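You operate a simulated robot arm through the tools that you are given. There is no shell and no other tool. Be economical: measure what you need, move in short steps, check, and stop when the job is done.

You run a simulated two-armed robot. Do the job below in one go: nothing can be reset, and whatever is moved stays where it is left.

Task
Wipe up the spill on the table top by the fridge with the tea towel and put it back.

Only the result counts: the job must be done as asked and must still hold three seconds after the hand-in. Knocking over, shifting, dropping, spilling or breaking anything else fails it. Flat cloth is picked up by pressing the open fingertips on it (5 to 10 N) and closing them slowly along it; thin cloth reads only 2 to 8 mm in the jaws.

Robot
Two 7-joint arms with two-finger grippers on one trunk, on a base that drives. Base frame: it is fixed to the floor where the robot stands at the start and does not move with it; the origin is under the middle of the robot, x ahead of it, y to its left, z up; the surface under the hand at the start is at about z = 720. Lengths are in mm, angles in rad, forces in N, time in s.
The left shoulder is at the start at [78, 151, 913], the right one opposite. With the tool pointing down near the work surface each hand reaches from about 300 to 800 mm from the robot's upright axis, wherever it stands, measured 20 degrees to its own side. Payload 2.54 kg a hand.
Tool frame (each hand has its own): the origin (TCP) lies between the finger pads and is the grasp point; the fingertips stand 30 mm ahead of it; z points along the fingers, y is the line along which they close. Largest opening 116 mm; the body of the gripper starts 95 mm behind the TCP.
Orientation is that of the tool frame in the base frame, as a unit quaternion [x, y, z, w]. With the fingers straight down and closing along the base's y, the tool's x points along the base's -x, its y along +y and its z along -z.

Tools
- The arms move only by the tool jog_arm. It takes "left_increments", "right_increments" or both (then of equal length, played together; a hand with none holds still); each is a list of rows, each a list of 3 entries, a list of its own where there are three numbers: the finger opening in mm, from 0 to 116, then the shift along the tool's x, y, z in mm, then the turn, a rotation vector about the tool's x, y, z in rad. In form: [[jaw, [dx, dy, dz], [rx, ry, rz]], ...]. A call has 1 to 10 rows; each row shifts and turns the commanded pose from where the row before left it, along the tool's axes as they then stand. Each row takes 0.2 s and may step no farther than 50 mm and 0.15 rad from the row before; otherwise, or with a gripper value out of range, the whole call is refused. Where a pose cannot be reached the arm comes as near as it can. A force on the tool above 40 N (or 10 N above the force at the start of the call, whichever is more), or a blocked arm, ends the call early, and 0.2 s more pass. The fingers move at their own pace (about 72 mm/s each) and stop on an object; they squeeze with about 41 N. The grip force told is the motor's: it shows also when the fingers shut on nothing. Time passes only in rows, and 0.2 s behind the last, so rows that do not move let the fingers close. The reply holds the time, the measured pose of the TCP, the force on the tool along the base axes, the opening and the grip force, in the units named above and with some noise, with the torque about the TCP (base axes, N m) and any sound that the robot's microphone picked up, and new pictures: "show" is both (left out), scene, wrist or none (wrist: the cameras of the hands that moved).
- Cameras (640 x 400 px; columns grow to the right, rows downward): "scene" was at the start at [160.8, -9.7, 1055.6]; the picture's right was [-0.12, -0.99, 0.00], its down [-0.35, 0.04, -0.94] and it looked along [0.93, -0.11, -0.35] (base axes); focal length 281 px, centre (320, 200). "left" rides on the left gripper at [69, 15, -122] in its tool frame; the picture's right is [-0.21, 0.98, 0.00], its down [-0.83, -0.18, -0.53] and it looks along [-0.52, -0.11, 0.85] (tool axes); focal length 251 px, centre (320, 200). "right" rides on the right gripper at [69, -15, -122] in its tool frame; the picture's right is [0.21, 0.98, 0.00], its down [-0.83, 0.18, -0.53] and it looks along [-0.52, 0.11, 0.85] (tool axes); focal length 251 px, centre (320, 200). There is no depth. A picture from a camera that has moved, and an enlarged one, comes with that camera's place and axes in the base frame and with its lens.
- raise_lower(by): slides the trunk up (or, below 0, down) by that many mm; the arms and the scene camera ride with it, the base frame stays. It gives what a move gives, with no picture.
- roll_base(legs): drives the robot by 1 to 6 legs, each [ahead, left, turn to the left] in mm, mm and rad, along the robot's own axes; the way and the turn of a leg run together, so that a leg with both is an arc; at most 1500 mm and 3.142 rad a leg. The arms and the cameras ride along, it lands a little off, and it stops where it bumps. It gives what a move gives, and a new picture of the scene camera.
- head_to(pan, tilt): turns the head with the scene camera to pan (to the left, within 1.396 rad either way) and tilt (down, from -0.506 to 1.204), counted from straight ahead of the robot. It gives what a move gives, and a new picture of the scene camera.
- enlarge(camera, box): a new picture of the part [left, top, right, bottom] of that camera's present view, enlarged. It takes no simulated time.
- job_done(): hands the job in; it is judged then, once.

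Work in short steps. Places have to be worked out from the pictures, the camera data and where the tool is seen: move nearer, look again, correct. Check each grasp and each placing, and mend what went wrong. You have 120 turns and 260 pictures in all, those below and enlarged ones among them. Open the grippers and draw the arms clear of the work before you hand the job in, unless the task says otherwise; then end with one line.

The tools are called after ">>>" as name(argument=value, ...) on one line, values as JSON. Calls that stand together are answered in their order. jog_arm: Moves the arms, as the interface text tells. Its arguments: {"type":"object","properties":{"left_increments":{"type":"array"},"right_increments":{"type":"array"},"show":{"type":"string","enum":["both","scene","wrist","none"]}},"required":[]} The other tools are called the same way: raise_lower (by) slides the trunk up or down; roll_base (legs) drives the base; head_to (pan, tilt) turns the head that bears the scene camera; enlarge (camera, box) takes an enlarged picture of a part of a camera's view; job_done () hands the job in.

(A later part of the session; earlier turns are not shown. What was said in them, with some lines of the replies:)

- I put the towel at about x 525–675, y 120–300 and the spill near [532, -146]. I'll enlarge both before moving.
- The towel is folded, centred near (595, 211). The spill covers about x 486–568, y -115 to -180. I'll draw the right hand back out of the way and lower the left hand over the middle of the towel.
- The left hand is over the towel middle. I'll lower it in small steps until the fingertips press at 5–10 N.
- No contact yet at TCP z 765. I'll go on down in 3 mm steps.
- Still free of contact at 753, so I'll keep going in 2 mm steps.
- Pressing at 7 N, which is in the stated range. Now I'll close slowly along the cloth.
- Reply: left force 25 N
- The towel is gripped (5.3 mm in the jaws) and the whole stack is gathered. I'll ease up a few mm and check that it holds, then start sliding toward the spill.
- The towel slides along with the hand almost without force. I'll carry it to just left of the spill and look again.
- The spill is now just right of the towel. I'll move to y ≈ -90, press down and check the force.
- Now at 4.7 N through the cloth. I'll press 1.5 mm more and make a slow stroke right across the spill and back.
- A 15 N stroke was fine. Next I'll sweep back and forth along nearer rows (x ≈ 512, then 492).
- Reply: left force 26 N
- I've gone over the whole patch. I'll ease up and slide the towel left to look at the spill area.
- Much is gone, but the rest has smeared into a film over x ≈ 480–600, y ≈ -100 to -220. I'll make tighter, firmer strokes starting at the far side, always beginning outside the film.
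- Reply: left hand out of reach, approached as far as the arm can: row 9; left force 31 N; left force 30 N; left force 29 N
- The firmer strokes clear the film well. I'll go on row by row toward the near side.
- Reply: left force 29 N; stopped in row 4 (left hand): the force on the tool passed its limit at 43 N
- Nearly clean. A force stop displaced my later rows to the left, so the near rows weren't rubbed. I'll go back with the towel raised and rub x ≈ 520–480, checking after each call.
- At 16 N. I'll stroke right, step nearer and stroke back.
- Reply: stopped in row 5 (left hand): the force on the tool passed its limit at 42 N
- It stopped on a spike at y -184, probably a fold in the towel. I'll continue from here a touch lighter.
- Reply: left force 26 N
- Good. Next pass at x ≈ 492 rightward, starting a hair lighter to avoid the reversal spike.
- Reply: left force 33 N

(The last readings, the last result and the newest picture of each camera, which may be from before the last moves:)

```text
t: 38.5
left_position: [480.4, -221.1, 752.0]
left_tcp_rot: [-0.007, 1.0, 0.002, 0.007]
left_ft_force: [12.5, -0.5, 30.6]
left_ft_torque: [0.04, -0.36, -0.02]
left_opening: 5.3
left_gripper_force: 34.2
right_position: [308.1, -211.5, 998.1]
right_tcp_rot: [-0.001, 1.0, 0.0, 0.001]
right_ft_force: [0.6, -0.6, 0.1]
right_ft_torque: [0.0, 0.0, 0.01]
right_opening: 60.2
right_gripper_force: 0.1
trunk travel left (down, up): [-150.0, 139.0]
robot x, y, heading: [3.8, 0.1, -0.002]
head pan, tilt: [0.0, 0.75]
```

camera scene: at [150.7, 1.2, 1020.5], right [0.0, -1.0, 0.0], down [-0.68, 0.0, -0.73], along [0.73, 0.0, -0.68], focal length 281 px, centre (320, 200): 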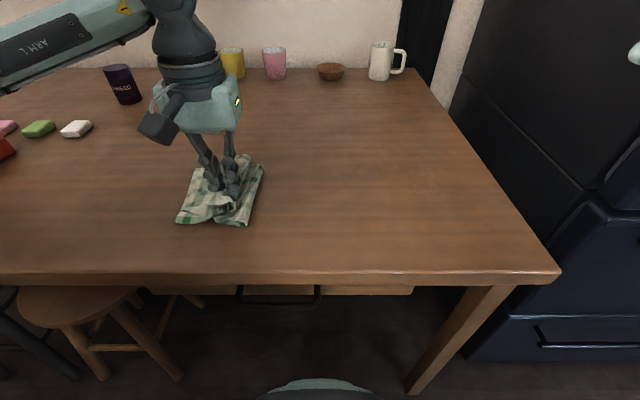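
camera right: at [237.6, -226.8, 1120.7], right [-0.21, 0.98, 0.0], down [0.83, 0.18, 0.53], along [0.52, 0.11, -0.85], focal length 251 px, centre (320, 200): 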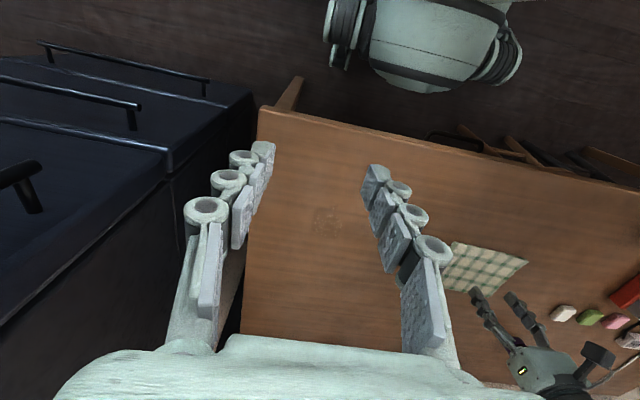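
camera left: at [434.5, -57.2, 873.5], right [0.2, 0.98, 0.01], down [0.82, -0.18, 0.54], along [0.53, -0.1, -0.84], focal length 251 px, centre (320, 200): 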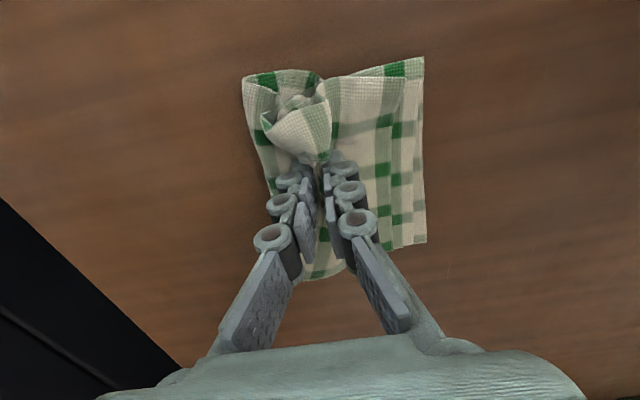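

Now back to the left along x ≈ 480, then ease up and look.

>>> jog_arm(left_increments=[[0, [0, 25, -0.7], [0, 0, 0]], [0, [0, 30, 0], [0, 0, 0]], [0, [0, 30, 0], [0, 0, 0]], [0, [0, 30, 0], [0, 0, 0]], [0, [0, 30, 0], [0, 0, 0]], [0, [0, 0, -9], [0, 0, 0]], [0, [0, 40, 0], [0, 0, 0]], [0, [-10, 40, 0], [0, 0, 0]], [0, [-10, 40, 0], [0, 0, 0]]])

>>> enlarge(camera="scene", box=[320, 120, 480, 220])

```text
t: 40.5
left_position: [498.1, 45.0, 762.8]
left_tcp_rot: [-0.007, 1.0, 0.006, 0.004]
left_ft_force: [0.9, -1.2, 0.0]
left_ft_torque: [0.02, 0.04, 0.0]
left_opening: 5.6
left_gripper_force: 34.5
right_position: [308.5, -211.4, 998.1]
right_tcp_rot: [-0.001, 1.0, 0.0, -0.001]
right_ft_force: [-0.6, 0.5, -0.8]
right_ft_torque: [0.02, 0.02, 0.02]
right_opening: 60.0
right_gripper_force: 0.0
trunk travel left (down, up): [-150.0, 139.0]
robot x, y, heading: [-1.5, -2.8, 0.0]
head pan, tilt: [0.0, 0.75]
camera scene: at [151.6, 2.0, 1020.4], right [0.0, -1.0, 0.0], down [-0.68, 0.0, -0.73], along [0.73, 0.0, -0.68], focal length 281 px, centre (320, 200)
camera left: at [427.8, 58.5, 883.6], right [0.2, 0.98, 0.01], down [0.82, -0.18, 0.54], along [0.53, -0.1, -0.84], focal length 251 px, centre (320, 200)
```

scene: 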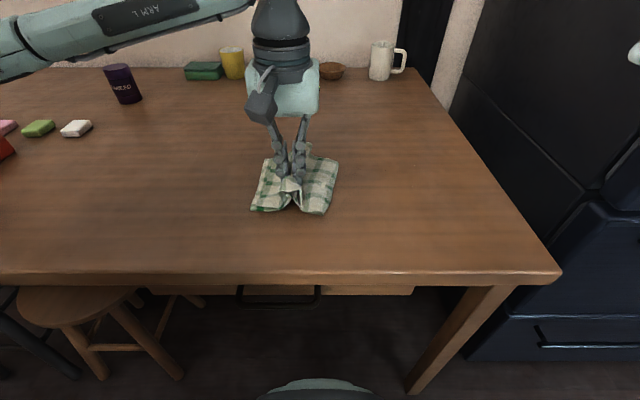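
left: 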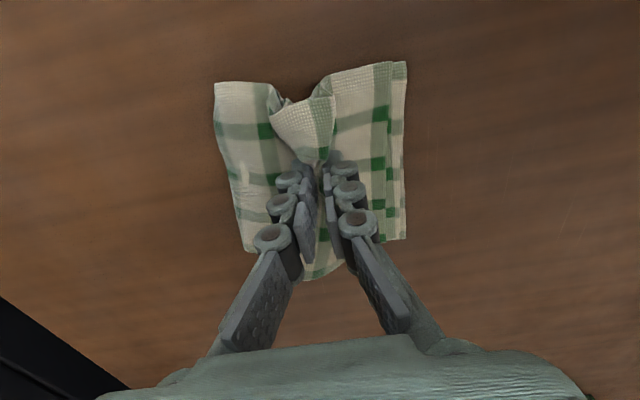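

```text
4.00 times, centred on (400, 170) of scene
camera zoom: at [151.6, 2.0, 1020.4], right [0.0, -1.0, 0.0], down [-0.68, 0.0, -0.73], along [0.73, 0.0, -0.68], focal length 1126 px, centre (0, 320)
```

zoom: 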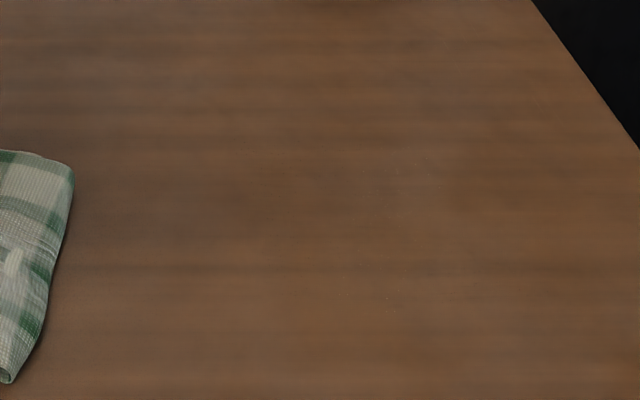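

Looks clean apart from possibly a few specks near (390, 300) of the zoom. I'll zoom in harder there.

>>> enlarge(camera="scene", box=[385, 165, 465, 215])

>>> enlarge(camera="scene", box=[360, 140, 440, 190])

```text
8.00 times, centred on (425, 190) of scene
camera zoom: at [151.6, 2.0, 1020.4], right [0.0, -1.0, 0.0], down [-0.68, 0.0, -0.73], along [0.73, 0.0, -0.68], focal length 2251 px, centre (-520, 280)
```

zoom: 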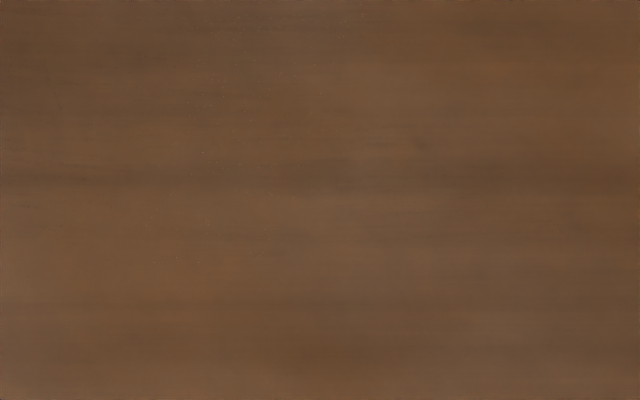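

```text
8.00 times, centred on (400, 165) of scene
camera zoom: at [151.6, 2.0, 1020.4], right [0.0, -1.0, 0.0], down [-0.68, 0.0, -0.73], along [0.73, 0.0, -0.68], focal length 2251 px, centre (-320, 480)
```

zoom: 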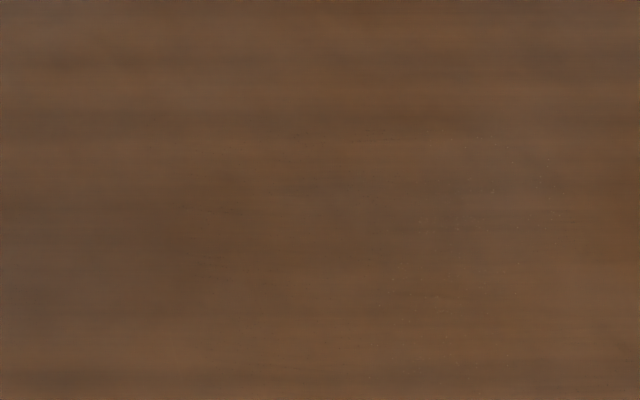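

Only a faint strip of tiny droplets remains, about x 480–560, y -130 to -190. I'll do a crossing pass with strokes along x to pick them up.

>>> jog_arm(left_increments=[[0, [-20, -42, 0], [0, 0, 0]], [0, [-25, -42, 0], [0, 0, 0]], [0, [-25, -42, 0], [0, 0, 0]], [0, [-12, -44, 0], [0, 0, 0]], [0, [0, 0, 8], [0, 0, 0]], [0, [0, 0, 2], [0, 0, 0]]], show="none")

```text
t: 41.9
left_position: [582.0, -122.5, 754.2]
left_tcp_rot: [-0.007, 1.0, 0.004, 0.007]
left_ft_force: [4.3, 3.0, 14.3]
left_ft_torque: [0.08, -0.07, -0.01]
left_opening: 5.2
left_gripper_force: 33.7
right_position: [307.8, -209.7, 998.6]
right_tcp_rot: [0.0, 1.0, -0.001, 0.001]
right_ft_force: [-0.9, 0.1, -0.5]
right_ft_torque: [-0.01, 0.0, -0.02]
right_opening: 60.1
right_gripper_force: 0.0
trunk travel left (down, up): [-150.0, 139.0]
robot x, y, heading: [-1.7, 0.5, -0.001]
head pan, tilt: [0.0, 0.75]
```

14 N; I'll stroke toward the robot at y -122, step right and go back.

>>> jog_arm(left_increments=[[0, [28, 0, 0.5], [0, 0, 0]], [0, [28, 0, 0], [0, 0, 0]], [0, [28, 0, 0], [0, 0, 0]], [0, [28, 0, 0], [0, 0, 0]], [0, [0, -14, 0], [0, 0, 0]], [0, [-28, 0, 0], [0, 0, 0]], [0, [-28, 0, 0], [0, 0, 0]], [0, [-28, 0, 0], [0, 0, 0]], [0, [-28, 0, 0], [0, 0, 0]], [0, [0, -14, 0], [0, 0, 0]]], show="none")

```text
t: 43.0
left_position: [472.2, -129.7, 753.1]
left_tcp_rot: [-0.009, 1.0, 0.006, 0.007]
left_ft_force: [-1.8, 4.8, 16.0]
left_ft_torque: [0.19, 0.07, -0.01]
left_opening: 5.3
left_gripper_force: 33.9
right_position: [308.8, -210.6, 997.7]
right_tcp_rot: [-0.001, 1.0, 0.0, 0.001]
right_ft_force: [-0.3, -0.7, 0.0]
right_ft_torque: [0.02, 0.0, -0.02]
right_opening: 60.1
right_gripper_force: 0.2
trunk travel left (down, up): [-150.0, 139.0]
robot x, y, heading: [1.1, 0.2, 0.003]
head pan, tilt: [0.0, 0.75]
stopped in row 5 (left hand): the force on the tool passed its limit at 42 N (the readings are from after the stop); the commanded pose is now the measured one
```

Stopped on the sideways step; the command is reset at 16 N. I'll continue outward at y ≈ -137 and back at -151.

>>> jog_arm(left_increments=[[0, [0, -7, 0], [0, 0, 0]], [0, [-28, 0, 0], [0, 0, 0]], [0, [-28, 0, 0], [0, 0, 0]], [0, [-28, 0, 0], [0, 0, 0]], [0, [-28, 0, -0.5], [0, 0, 0]], [0, [0, -14, -0.5], [0, 0, 0]], [0, [28, 0, 0], [0, 0, 0]], [0, [28, 0, 0], [0, 0, 0]], [0, [28, 0, 0], [0, 0, 0]], [0, [28, 0, 0], [0, 0, 0]]], show="wrist")

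```text
t: 45.2
left_position: [470.2, -151.2, 753.3]
left_tcp_rot: [-0.009, 1.0, 0.007, 0.006]
left_ft_force: [4.2, -0.3, 9.6]
left_ft_torque: [0.09, -0.09, -0.02]
left_opening: 5.2
left_gripper_force: 34.1
right_position: [309.0, -210.3, 998.0]
right_tcp_rot: [0.0, 1.0, 0.0, 0.001]
right_ft_force: [1.4, 0.7, 0.1]
right_ft_torque: [-0.05, -0.02, 0.04]
right_opening: 59.7
right_gripper_force: 0.1
trunk travel left (down, up): [-150.0, 139.0]
robot x, y, heading: [-0.8, 3.5, -0.002]
head pan, tilt: [0.0, 0.75]
camera left: at [400.3, -137.8, 875.1], right [0.2, 0.98, 0.02], down [0.82, -0.17, 0.54], along [0.53, -0.09, -0.84], focal length 251 px, centre (320, 200)
```

left: 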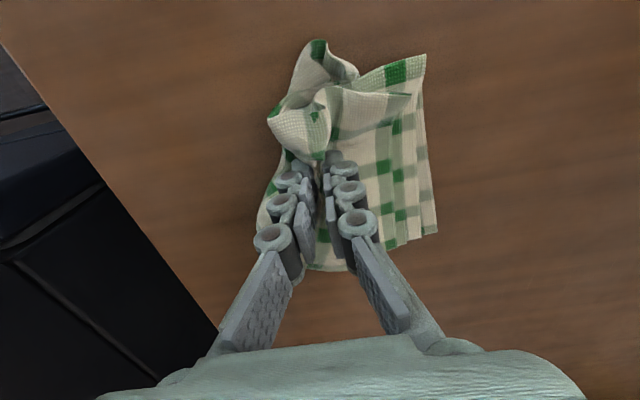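

The towel crumples some on its right side, but it still holds. I'll make two more strokes at y -165 and -179, a little firmer.

>>> jog_arm(left_increments=[[0, [0, -14, 0.5], [0, 0, 0]], [0, [-28, 0, 0.5], [0, 0, 0]], [0, [-28, 0, 0], [0, 0, 0]], [0, [-28, 0, 0], [0, 0, 0]], [0, [-28, 0, 0], [0, 0, 0]], [0, [0, -14, -0.5], [0, 0, 0]], [0, [28, 0, 0], [0, 0, 0]], [0, [28, 0, 0], [0, 0, 0]], [0, [28, 0, 0], [0, 0, 0]], [0, [28, 0, 0], [0, 0, 0]]], show="none")

```text
t: 47.4
left_position: [471.2, -177.0, 751.8]
left_tcp_rot: [-0.008, 1.0, 0.005, 0.006]
left_ft_force: [10.6, -0.6, 26.4]
left_ft_torque: [0.06, -0.29, -0.06]
left_opening: 5.3
left_gripper_force: 34.1
right_position: [308.0, -209.3, 996.7]
right_tcp_rot: [-0.001, 1.0, -0.001, 0.001]
right_ft_force: [0.2, 0.1, -0.4]
right_ft_torque: [0.02, 0.01, -0.02]
right_opening: 60.0
right_gripper_force: 0.1
trunk travel left (down, up): [-150.0, 139.0]
robot x, y, heading: [-0.0, -2.9, 0.001]
head pan, tilt: [0.0, 0.75]
```

One more stroke out at y ≈ -191, then a final sweep left; after that I'll ease up and inspect.

>>> jog_arm(left_increments=[[0, [0, -14, -0.5], [0, 0, 0]], [0, [-28, 0, 0], [0, 0, 0]], [0, [-28, 0, 0], [0, 0, 0]], [0, [-28, 0, 0], [0, 0, 0]], [0, [0, 0, -9], [0, 0, 0]], [0, [0, 45, -3], [0, 0, 0]], [0, [0, 45, 0], [0, 0, 0]], [0, [0, 45, 0], [0, 0, 0]], [0, [0, 45, 0], [0, 0, 0]], [0, [0, 45, 0], [0, 0, 0]]])

>>> enlarge(camera="scene", box=[360, 140, 456, 200])

```text
t: 49.6
left_position: [554.2, 30.4, 767.7]
left_tcp_rot: [-0.009, 1.0, 0.007, 0.006]
left_ft_force: [0.2, 0.0, 0.6]
left_ft_torque: [-0.02, 0.0, 0.01]
left_opening: 5.4
left_gripper_force: 34.0
right_position: [308.4, -211.7, 997.6]
right_tcp_rot: [-0.001, 1.0, 0.0, 0.001]
right_ft_force: [-0.2, -0.2, 0.5]
right_ft_torque: [-0.05, 0.01, -0.01]
right_opening: 59.9
right_gripper_force: 0.0
trunk travel left (down, up): [-150.0, 139.0]
robot x, y, heading: [1.3, 1.4, 0.002]
head pan, tilt: [0.0, 0.75]
camera scene: at [151.6, 2.2, 1020.4], right [0.0, -1.0, 0.0], down [-0.68, 0.0, -0.73], along [0.73, 0.0, -0.68], focal length 281 px, centre (320, 200)
camera left: at [483.1, 42.6, 888.6], right [0.2, 0.98, 0.02], down [0.82, -0.18, 0.54], along [0.53, -0.09, -0.84], focal length 251 px, centre (320, 200)
```

scene: 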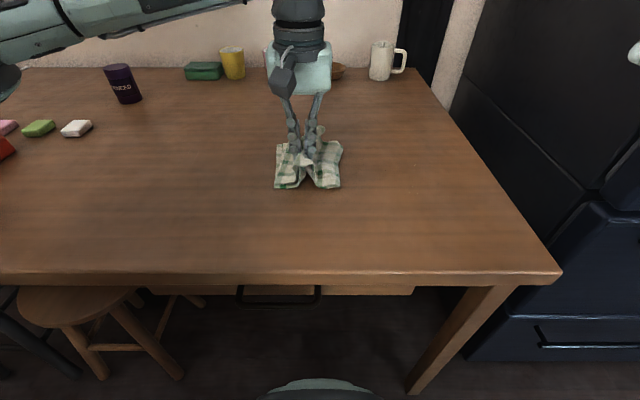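
left: 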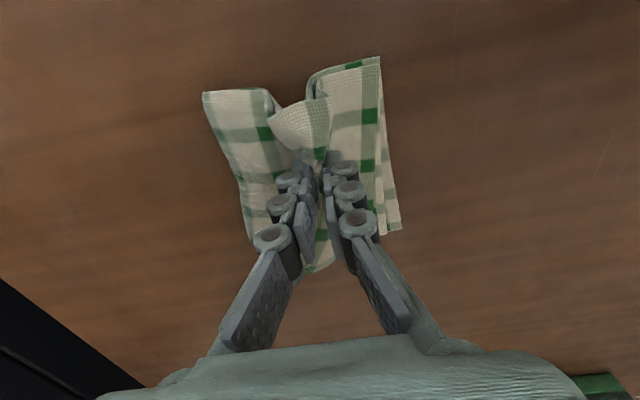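

```text
6.67 times, centred on (408, 170) of scene
camera zoom: at [151.6, 2.2, 1020.4], right [0.0, -1.0, 0.0], down [-0.68, 0.0, -0.73], along [0.73, 0.0, -0.68], focal length 1876 px, centre (-267, 400)
```

zoom: 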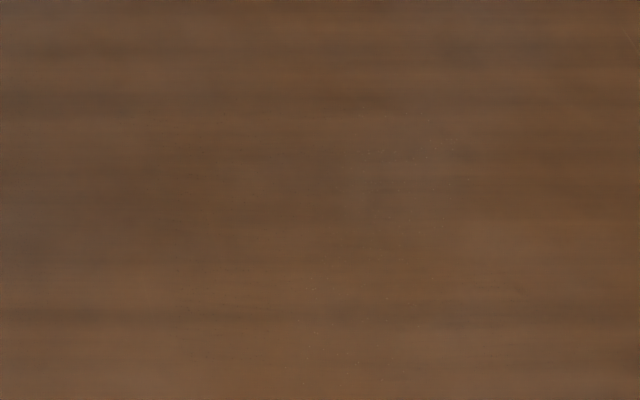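

The table is clean. Now I'll slide the towel back to its original grasp spot near (586, 214).

>>> jog_arm(left_increments=[[0, [-8, 40, 0], [0, 0, 0]], [0, [-8, 40, 0], [0, 0, 0]], [0, [-8, 40, 0], [0, 0, 0]], [0, [-8, 40, 0], [0, 0, 0]], [0, [0, 24, 0], [0, 0, 0]]])

```text
t: 50.8
left_position: [583.6, 217.8, 770.9]
left_tcp_rot: [-0.008, 1.0, 0.007, 0.006]
left_ft_force: [-1.2, -0.7, 0.3]
left_ft_torque: [0.0, 0.05, -0.03]
left_opening: 5.3
left_gripper_force: 33.6
right_position: [308.7, -211.1, 997.8]
right_tcp_rot: [-0.001, 1.0, 0.0, 0.0]
right_ft_force: [0.3, -0.4, -0.6]
right_ft_torque: [-0.03, 0.0, 0.01]
right_opening: 60.0
right_gripper_force: 0.1
trunk travel left (down, up): [-150.0, 139.0]
robot x, y, heading: [-0.6, -1.9, 0.002]
head pan, tilt: [0.0, 0.75]
camera scene: at [151.6, 2.1, 1020.4], right [0.0, -1.0, 0.0], down [-0.68, 0.0, -0.73], along [0.73, 0.0, -0.68], focal length 281 px, centre (320, 200)
camera left: at [513.5, 230.4, 892.3], right [0.2, 0.98, 0.02], down [0.82, -0.18, 0.54], along [0.53, -0.09, -0.84], focal length 251 px, centre (320, 200)
```

scene: 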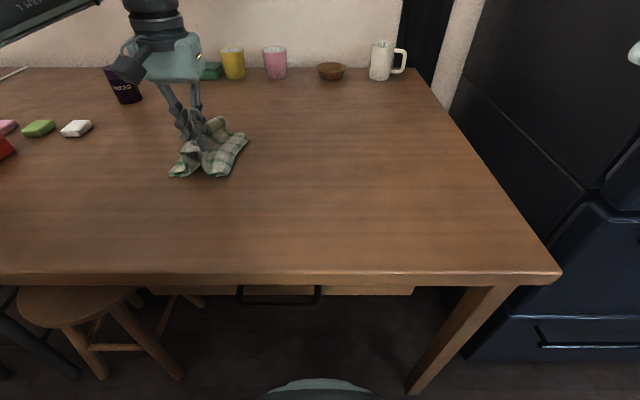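
left: 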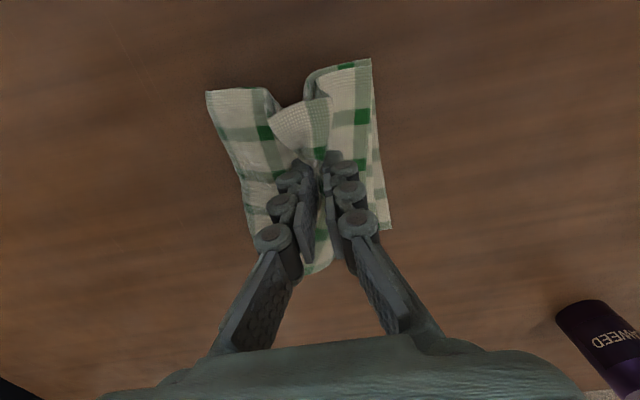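

It's back in place but gathered. I'll lower until it touches lightly and open slowly, so the fingertips spread the cloth again.

>>> jog_arm(left_increments=[[0, [2, 0, 10], [0, 0, 0]], [0, [0, 0, 7], [0, 0, 0]], [0, [0, 0, 2], [0, 0, 0]], [0, [0, 0, 0], [0, 0, 0]]], show="none")

```text
t: 51.8
left_position: [582.4, 216.2, 753.1]
left_tcp_rot: [-0.007, 1.0, 0.007, 0.008]
left_ft_force: [1.3, -0.3, 10.2]
left_ft_torque: [-0.03, -0.05, -0.02]
left_opening: 5.4
left_gripper_force: 33.9
right_position: [308.1, -211.6, 998.7]
right_tcp_rot: [-0.001, 1.0, 0.0, 0.002]
right_ft_force: [0.2, -0.6, 0.1]
right_ft_torque: [-0.03, 0.01, 0.03]
right_opening: 60.3
right_gripper_force: 0.1
trunk travel left (down, up): [-150.0, 139.0]
robot x, y, heading: [0.0, -0.1, 0.004]
head pan, tilt: [0.0, 0.75]
```

10 N contact: opening slowly to 75 mm.

>>> jog_arm(left_increments=[[8, [0, 0, 0], [0, 0, 0]], [16, [0, 0, 0], [0, 0, 0]], [24, [0, 0, 0], [0, 0, 0]], [32, [0, 0, 0], [0, 0, 0]], [40, [0, 0, 0], [0, 0, 0]], [48, [0, 0, 0], [0, 0, 0]], [56, [0, 0, 0], [0, 0, 0]], [64, [0, 0, 0], [0, 0, 0]], [72, [0, 0, 0], [0, 0, 0]], [78, [0, 0, 0], [0, 0, 0]]])

```text
t: 54.0
left_position: [581.3, 217.4, 752.5]
left_tcp_rot: [-0.008, 1.0, 0.007, 0.005]
left_ft_force: [0.1, 0.2, 0.6]
left_ft_torque: [0.01, 0.0, 0.0]
left_opening: 78.0
left_gripper_force: 0.1
right_position: [309.0, -211.7, 997.5]
right_tcp_rot: [-0.001, 1.0, 0.0, 0.0]
right_ft_force: [-1.2, -0.7, -0.1]
right_ft_torque: [0.02, 0.0, 0.03]
right_opening: 59.9
right_gripper_force: 0.0
trunk travel left (down, up): [-150.0, 139.0]
robot x, y, heading: [-1.3, 1.4, 0.002]
head pan, tilt: [0.0, 0.75]
camera scene: at [151.6, 2.0, 1020.4], right [0.0, -1.0, 0.0], down [-0.68, 0.0, -0.73], along [0.73, 0.0, -0.68], focal length 281 px, centre (320, 200)
camera left: at [511.1, 229.2, 873.1], right [0.2, 0.98, 0.02], down [0.82, -0.18, 0.54], along [0.53, -0.09, -0.84], focal length 251 px, centre (320, 200)
```

scene: 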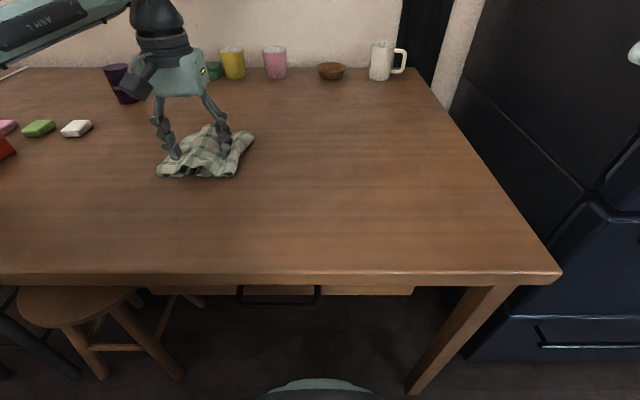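
left: 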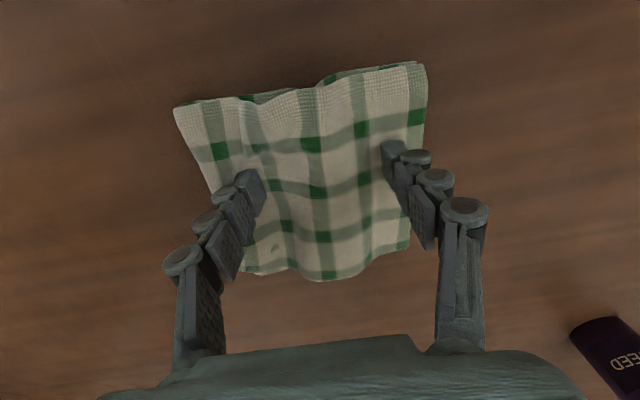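

The towel has opened back out almost flat. I'll press lightly and open a bit more to smooth it, then lift straight up.

>>> jog_arm(left_increments=[[78, [0, 0, 3], [0, 0, 0]], [84, [0, 0, 0], [0, 0, 0]], [90, [0, 0, 0], [0, 0, 0]], [96, [0, 0, 0], [0, 0, 0]], [102, [0, 0, 0], [0, 0, 0]], [108, [0, 0, 0], [0, 0, 0]], [108, [0, 0, -20], [0, 0, 0]], [108, [0, 0, -45], [0, 0, 0]], [108, [0, 0, -50], [0, 0, 0]], [108, [0, 0, -50], [0, 0, 0]]])

```text
t: 56.2
left_position: [578.9, 213.2, 913.3]
left_tcp_rot: [-0.008, 1.0, 0.007, 0.006]
left_ft_force: [0.0, 0.0, -0.6]
left_ft_torque: [0.02, -0.01, -0.02]
left_opening: 108.1
left_gripper_force: 0.0
right_position: [308.4, -212.0, 998.0]
right_tcp_rot: [0.0, 1.0, 0.001, 0.001]
right_ft_force: [-0.3, 0.7, 0.8]
right_ft_torque: [0.0, 0.02, 0.0]
right_opening: 60.1
right_gripper_force: 0.2
trunk travel left (down, up): [-150.0, 139.0]
robot x, y, heading: [1.0, 0.3, 0.001]
head pan, tilt: [0.0, 0.75]
camera scene: at [151.4, 1.8, 1020.4], right [0.0, -1.0, 0.0], down [-0.68, 0.0, -0.73], along [0.73, 0.0, -0.68], focal length 281 px, centre (320, 200)
camera left: at [508.3, 226.5, 1034.4], right [0.2, 0.98, 0.02], down [0.82, -0.18, 0.54], along [0.53, -0.09, -0.84], focal length 251 px, centre (320, 200)
```

scene: 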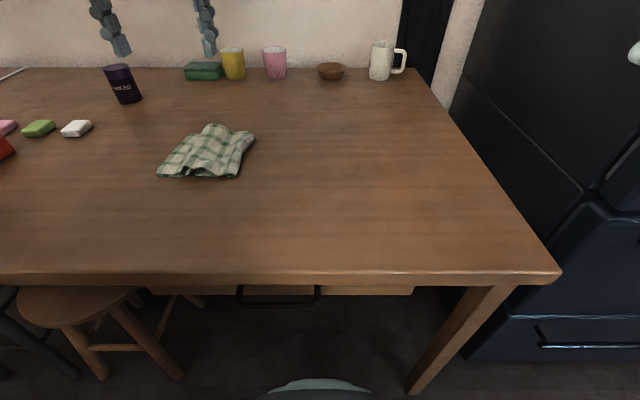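
left: 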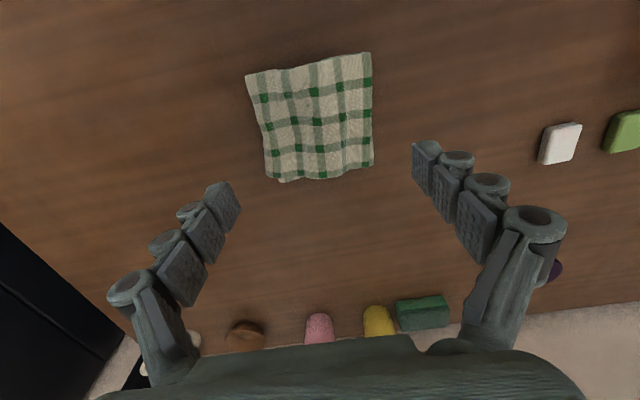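

The towel lies back in its place. One last close check of the spill area from the right wrist camera and the scene camera.

>>> enlarge(camera="right", box=[250, 140, 410, 240])

>>> enlarge(camera="scene", box=[240, 120, 480, 270])

```text
4.00 times, centred on (330, 190) of right
camera zoom: at [238.5, -226.3, 1120.6], right [-0.22, 0.98, 0.0], down [0.82, 0.18, 0.53], along [0.52, 0.12, -0.84], focal length 1006 px, centre (280, 240)
```

zoom: 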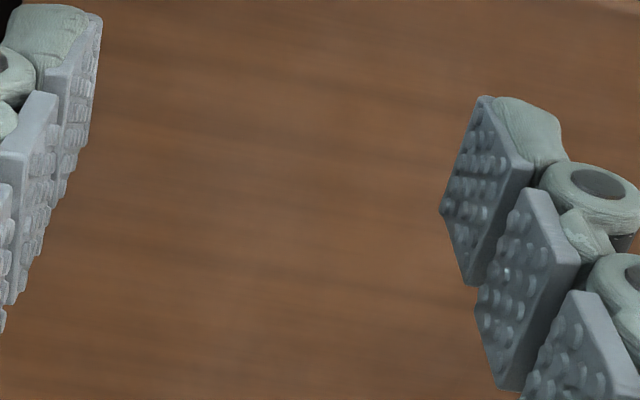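

```text
2.67 times, centred on (360, 195) of scene
camera zoom: at [151.4, 1.8, 1020.4], right [0.0, -1.0, 0.0], down [-0.68, 0.0, -0.73], along [0.73, 0.0, -0.68], focal length 750 px, centre (213, 213)
```

zoom: 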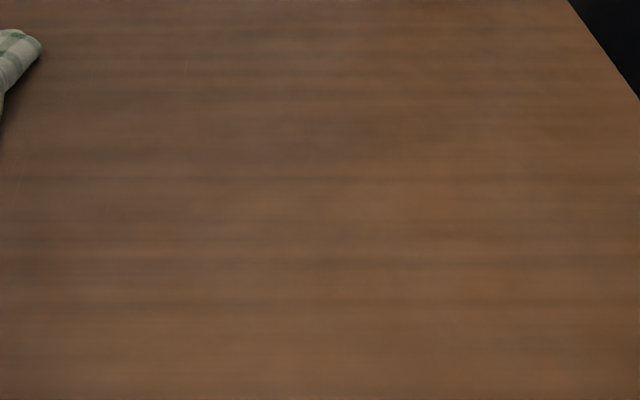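

The table is clean, the towel is in place, both grippers are open and the hands are clear of the table. I'm handing in.

>>> job_done()

```text
The job is handed in.
```

I wiped up the spill by the fridge and put the tea towel back in its original place, almost flat with slight creases; the last close-ups showed no spill left on the table.
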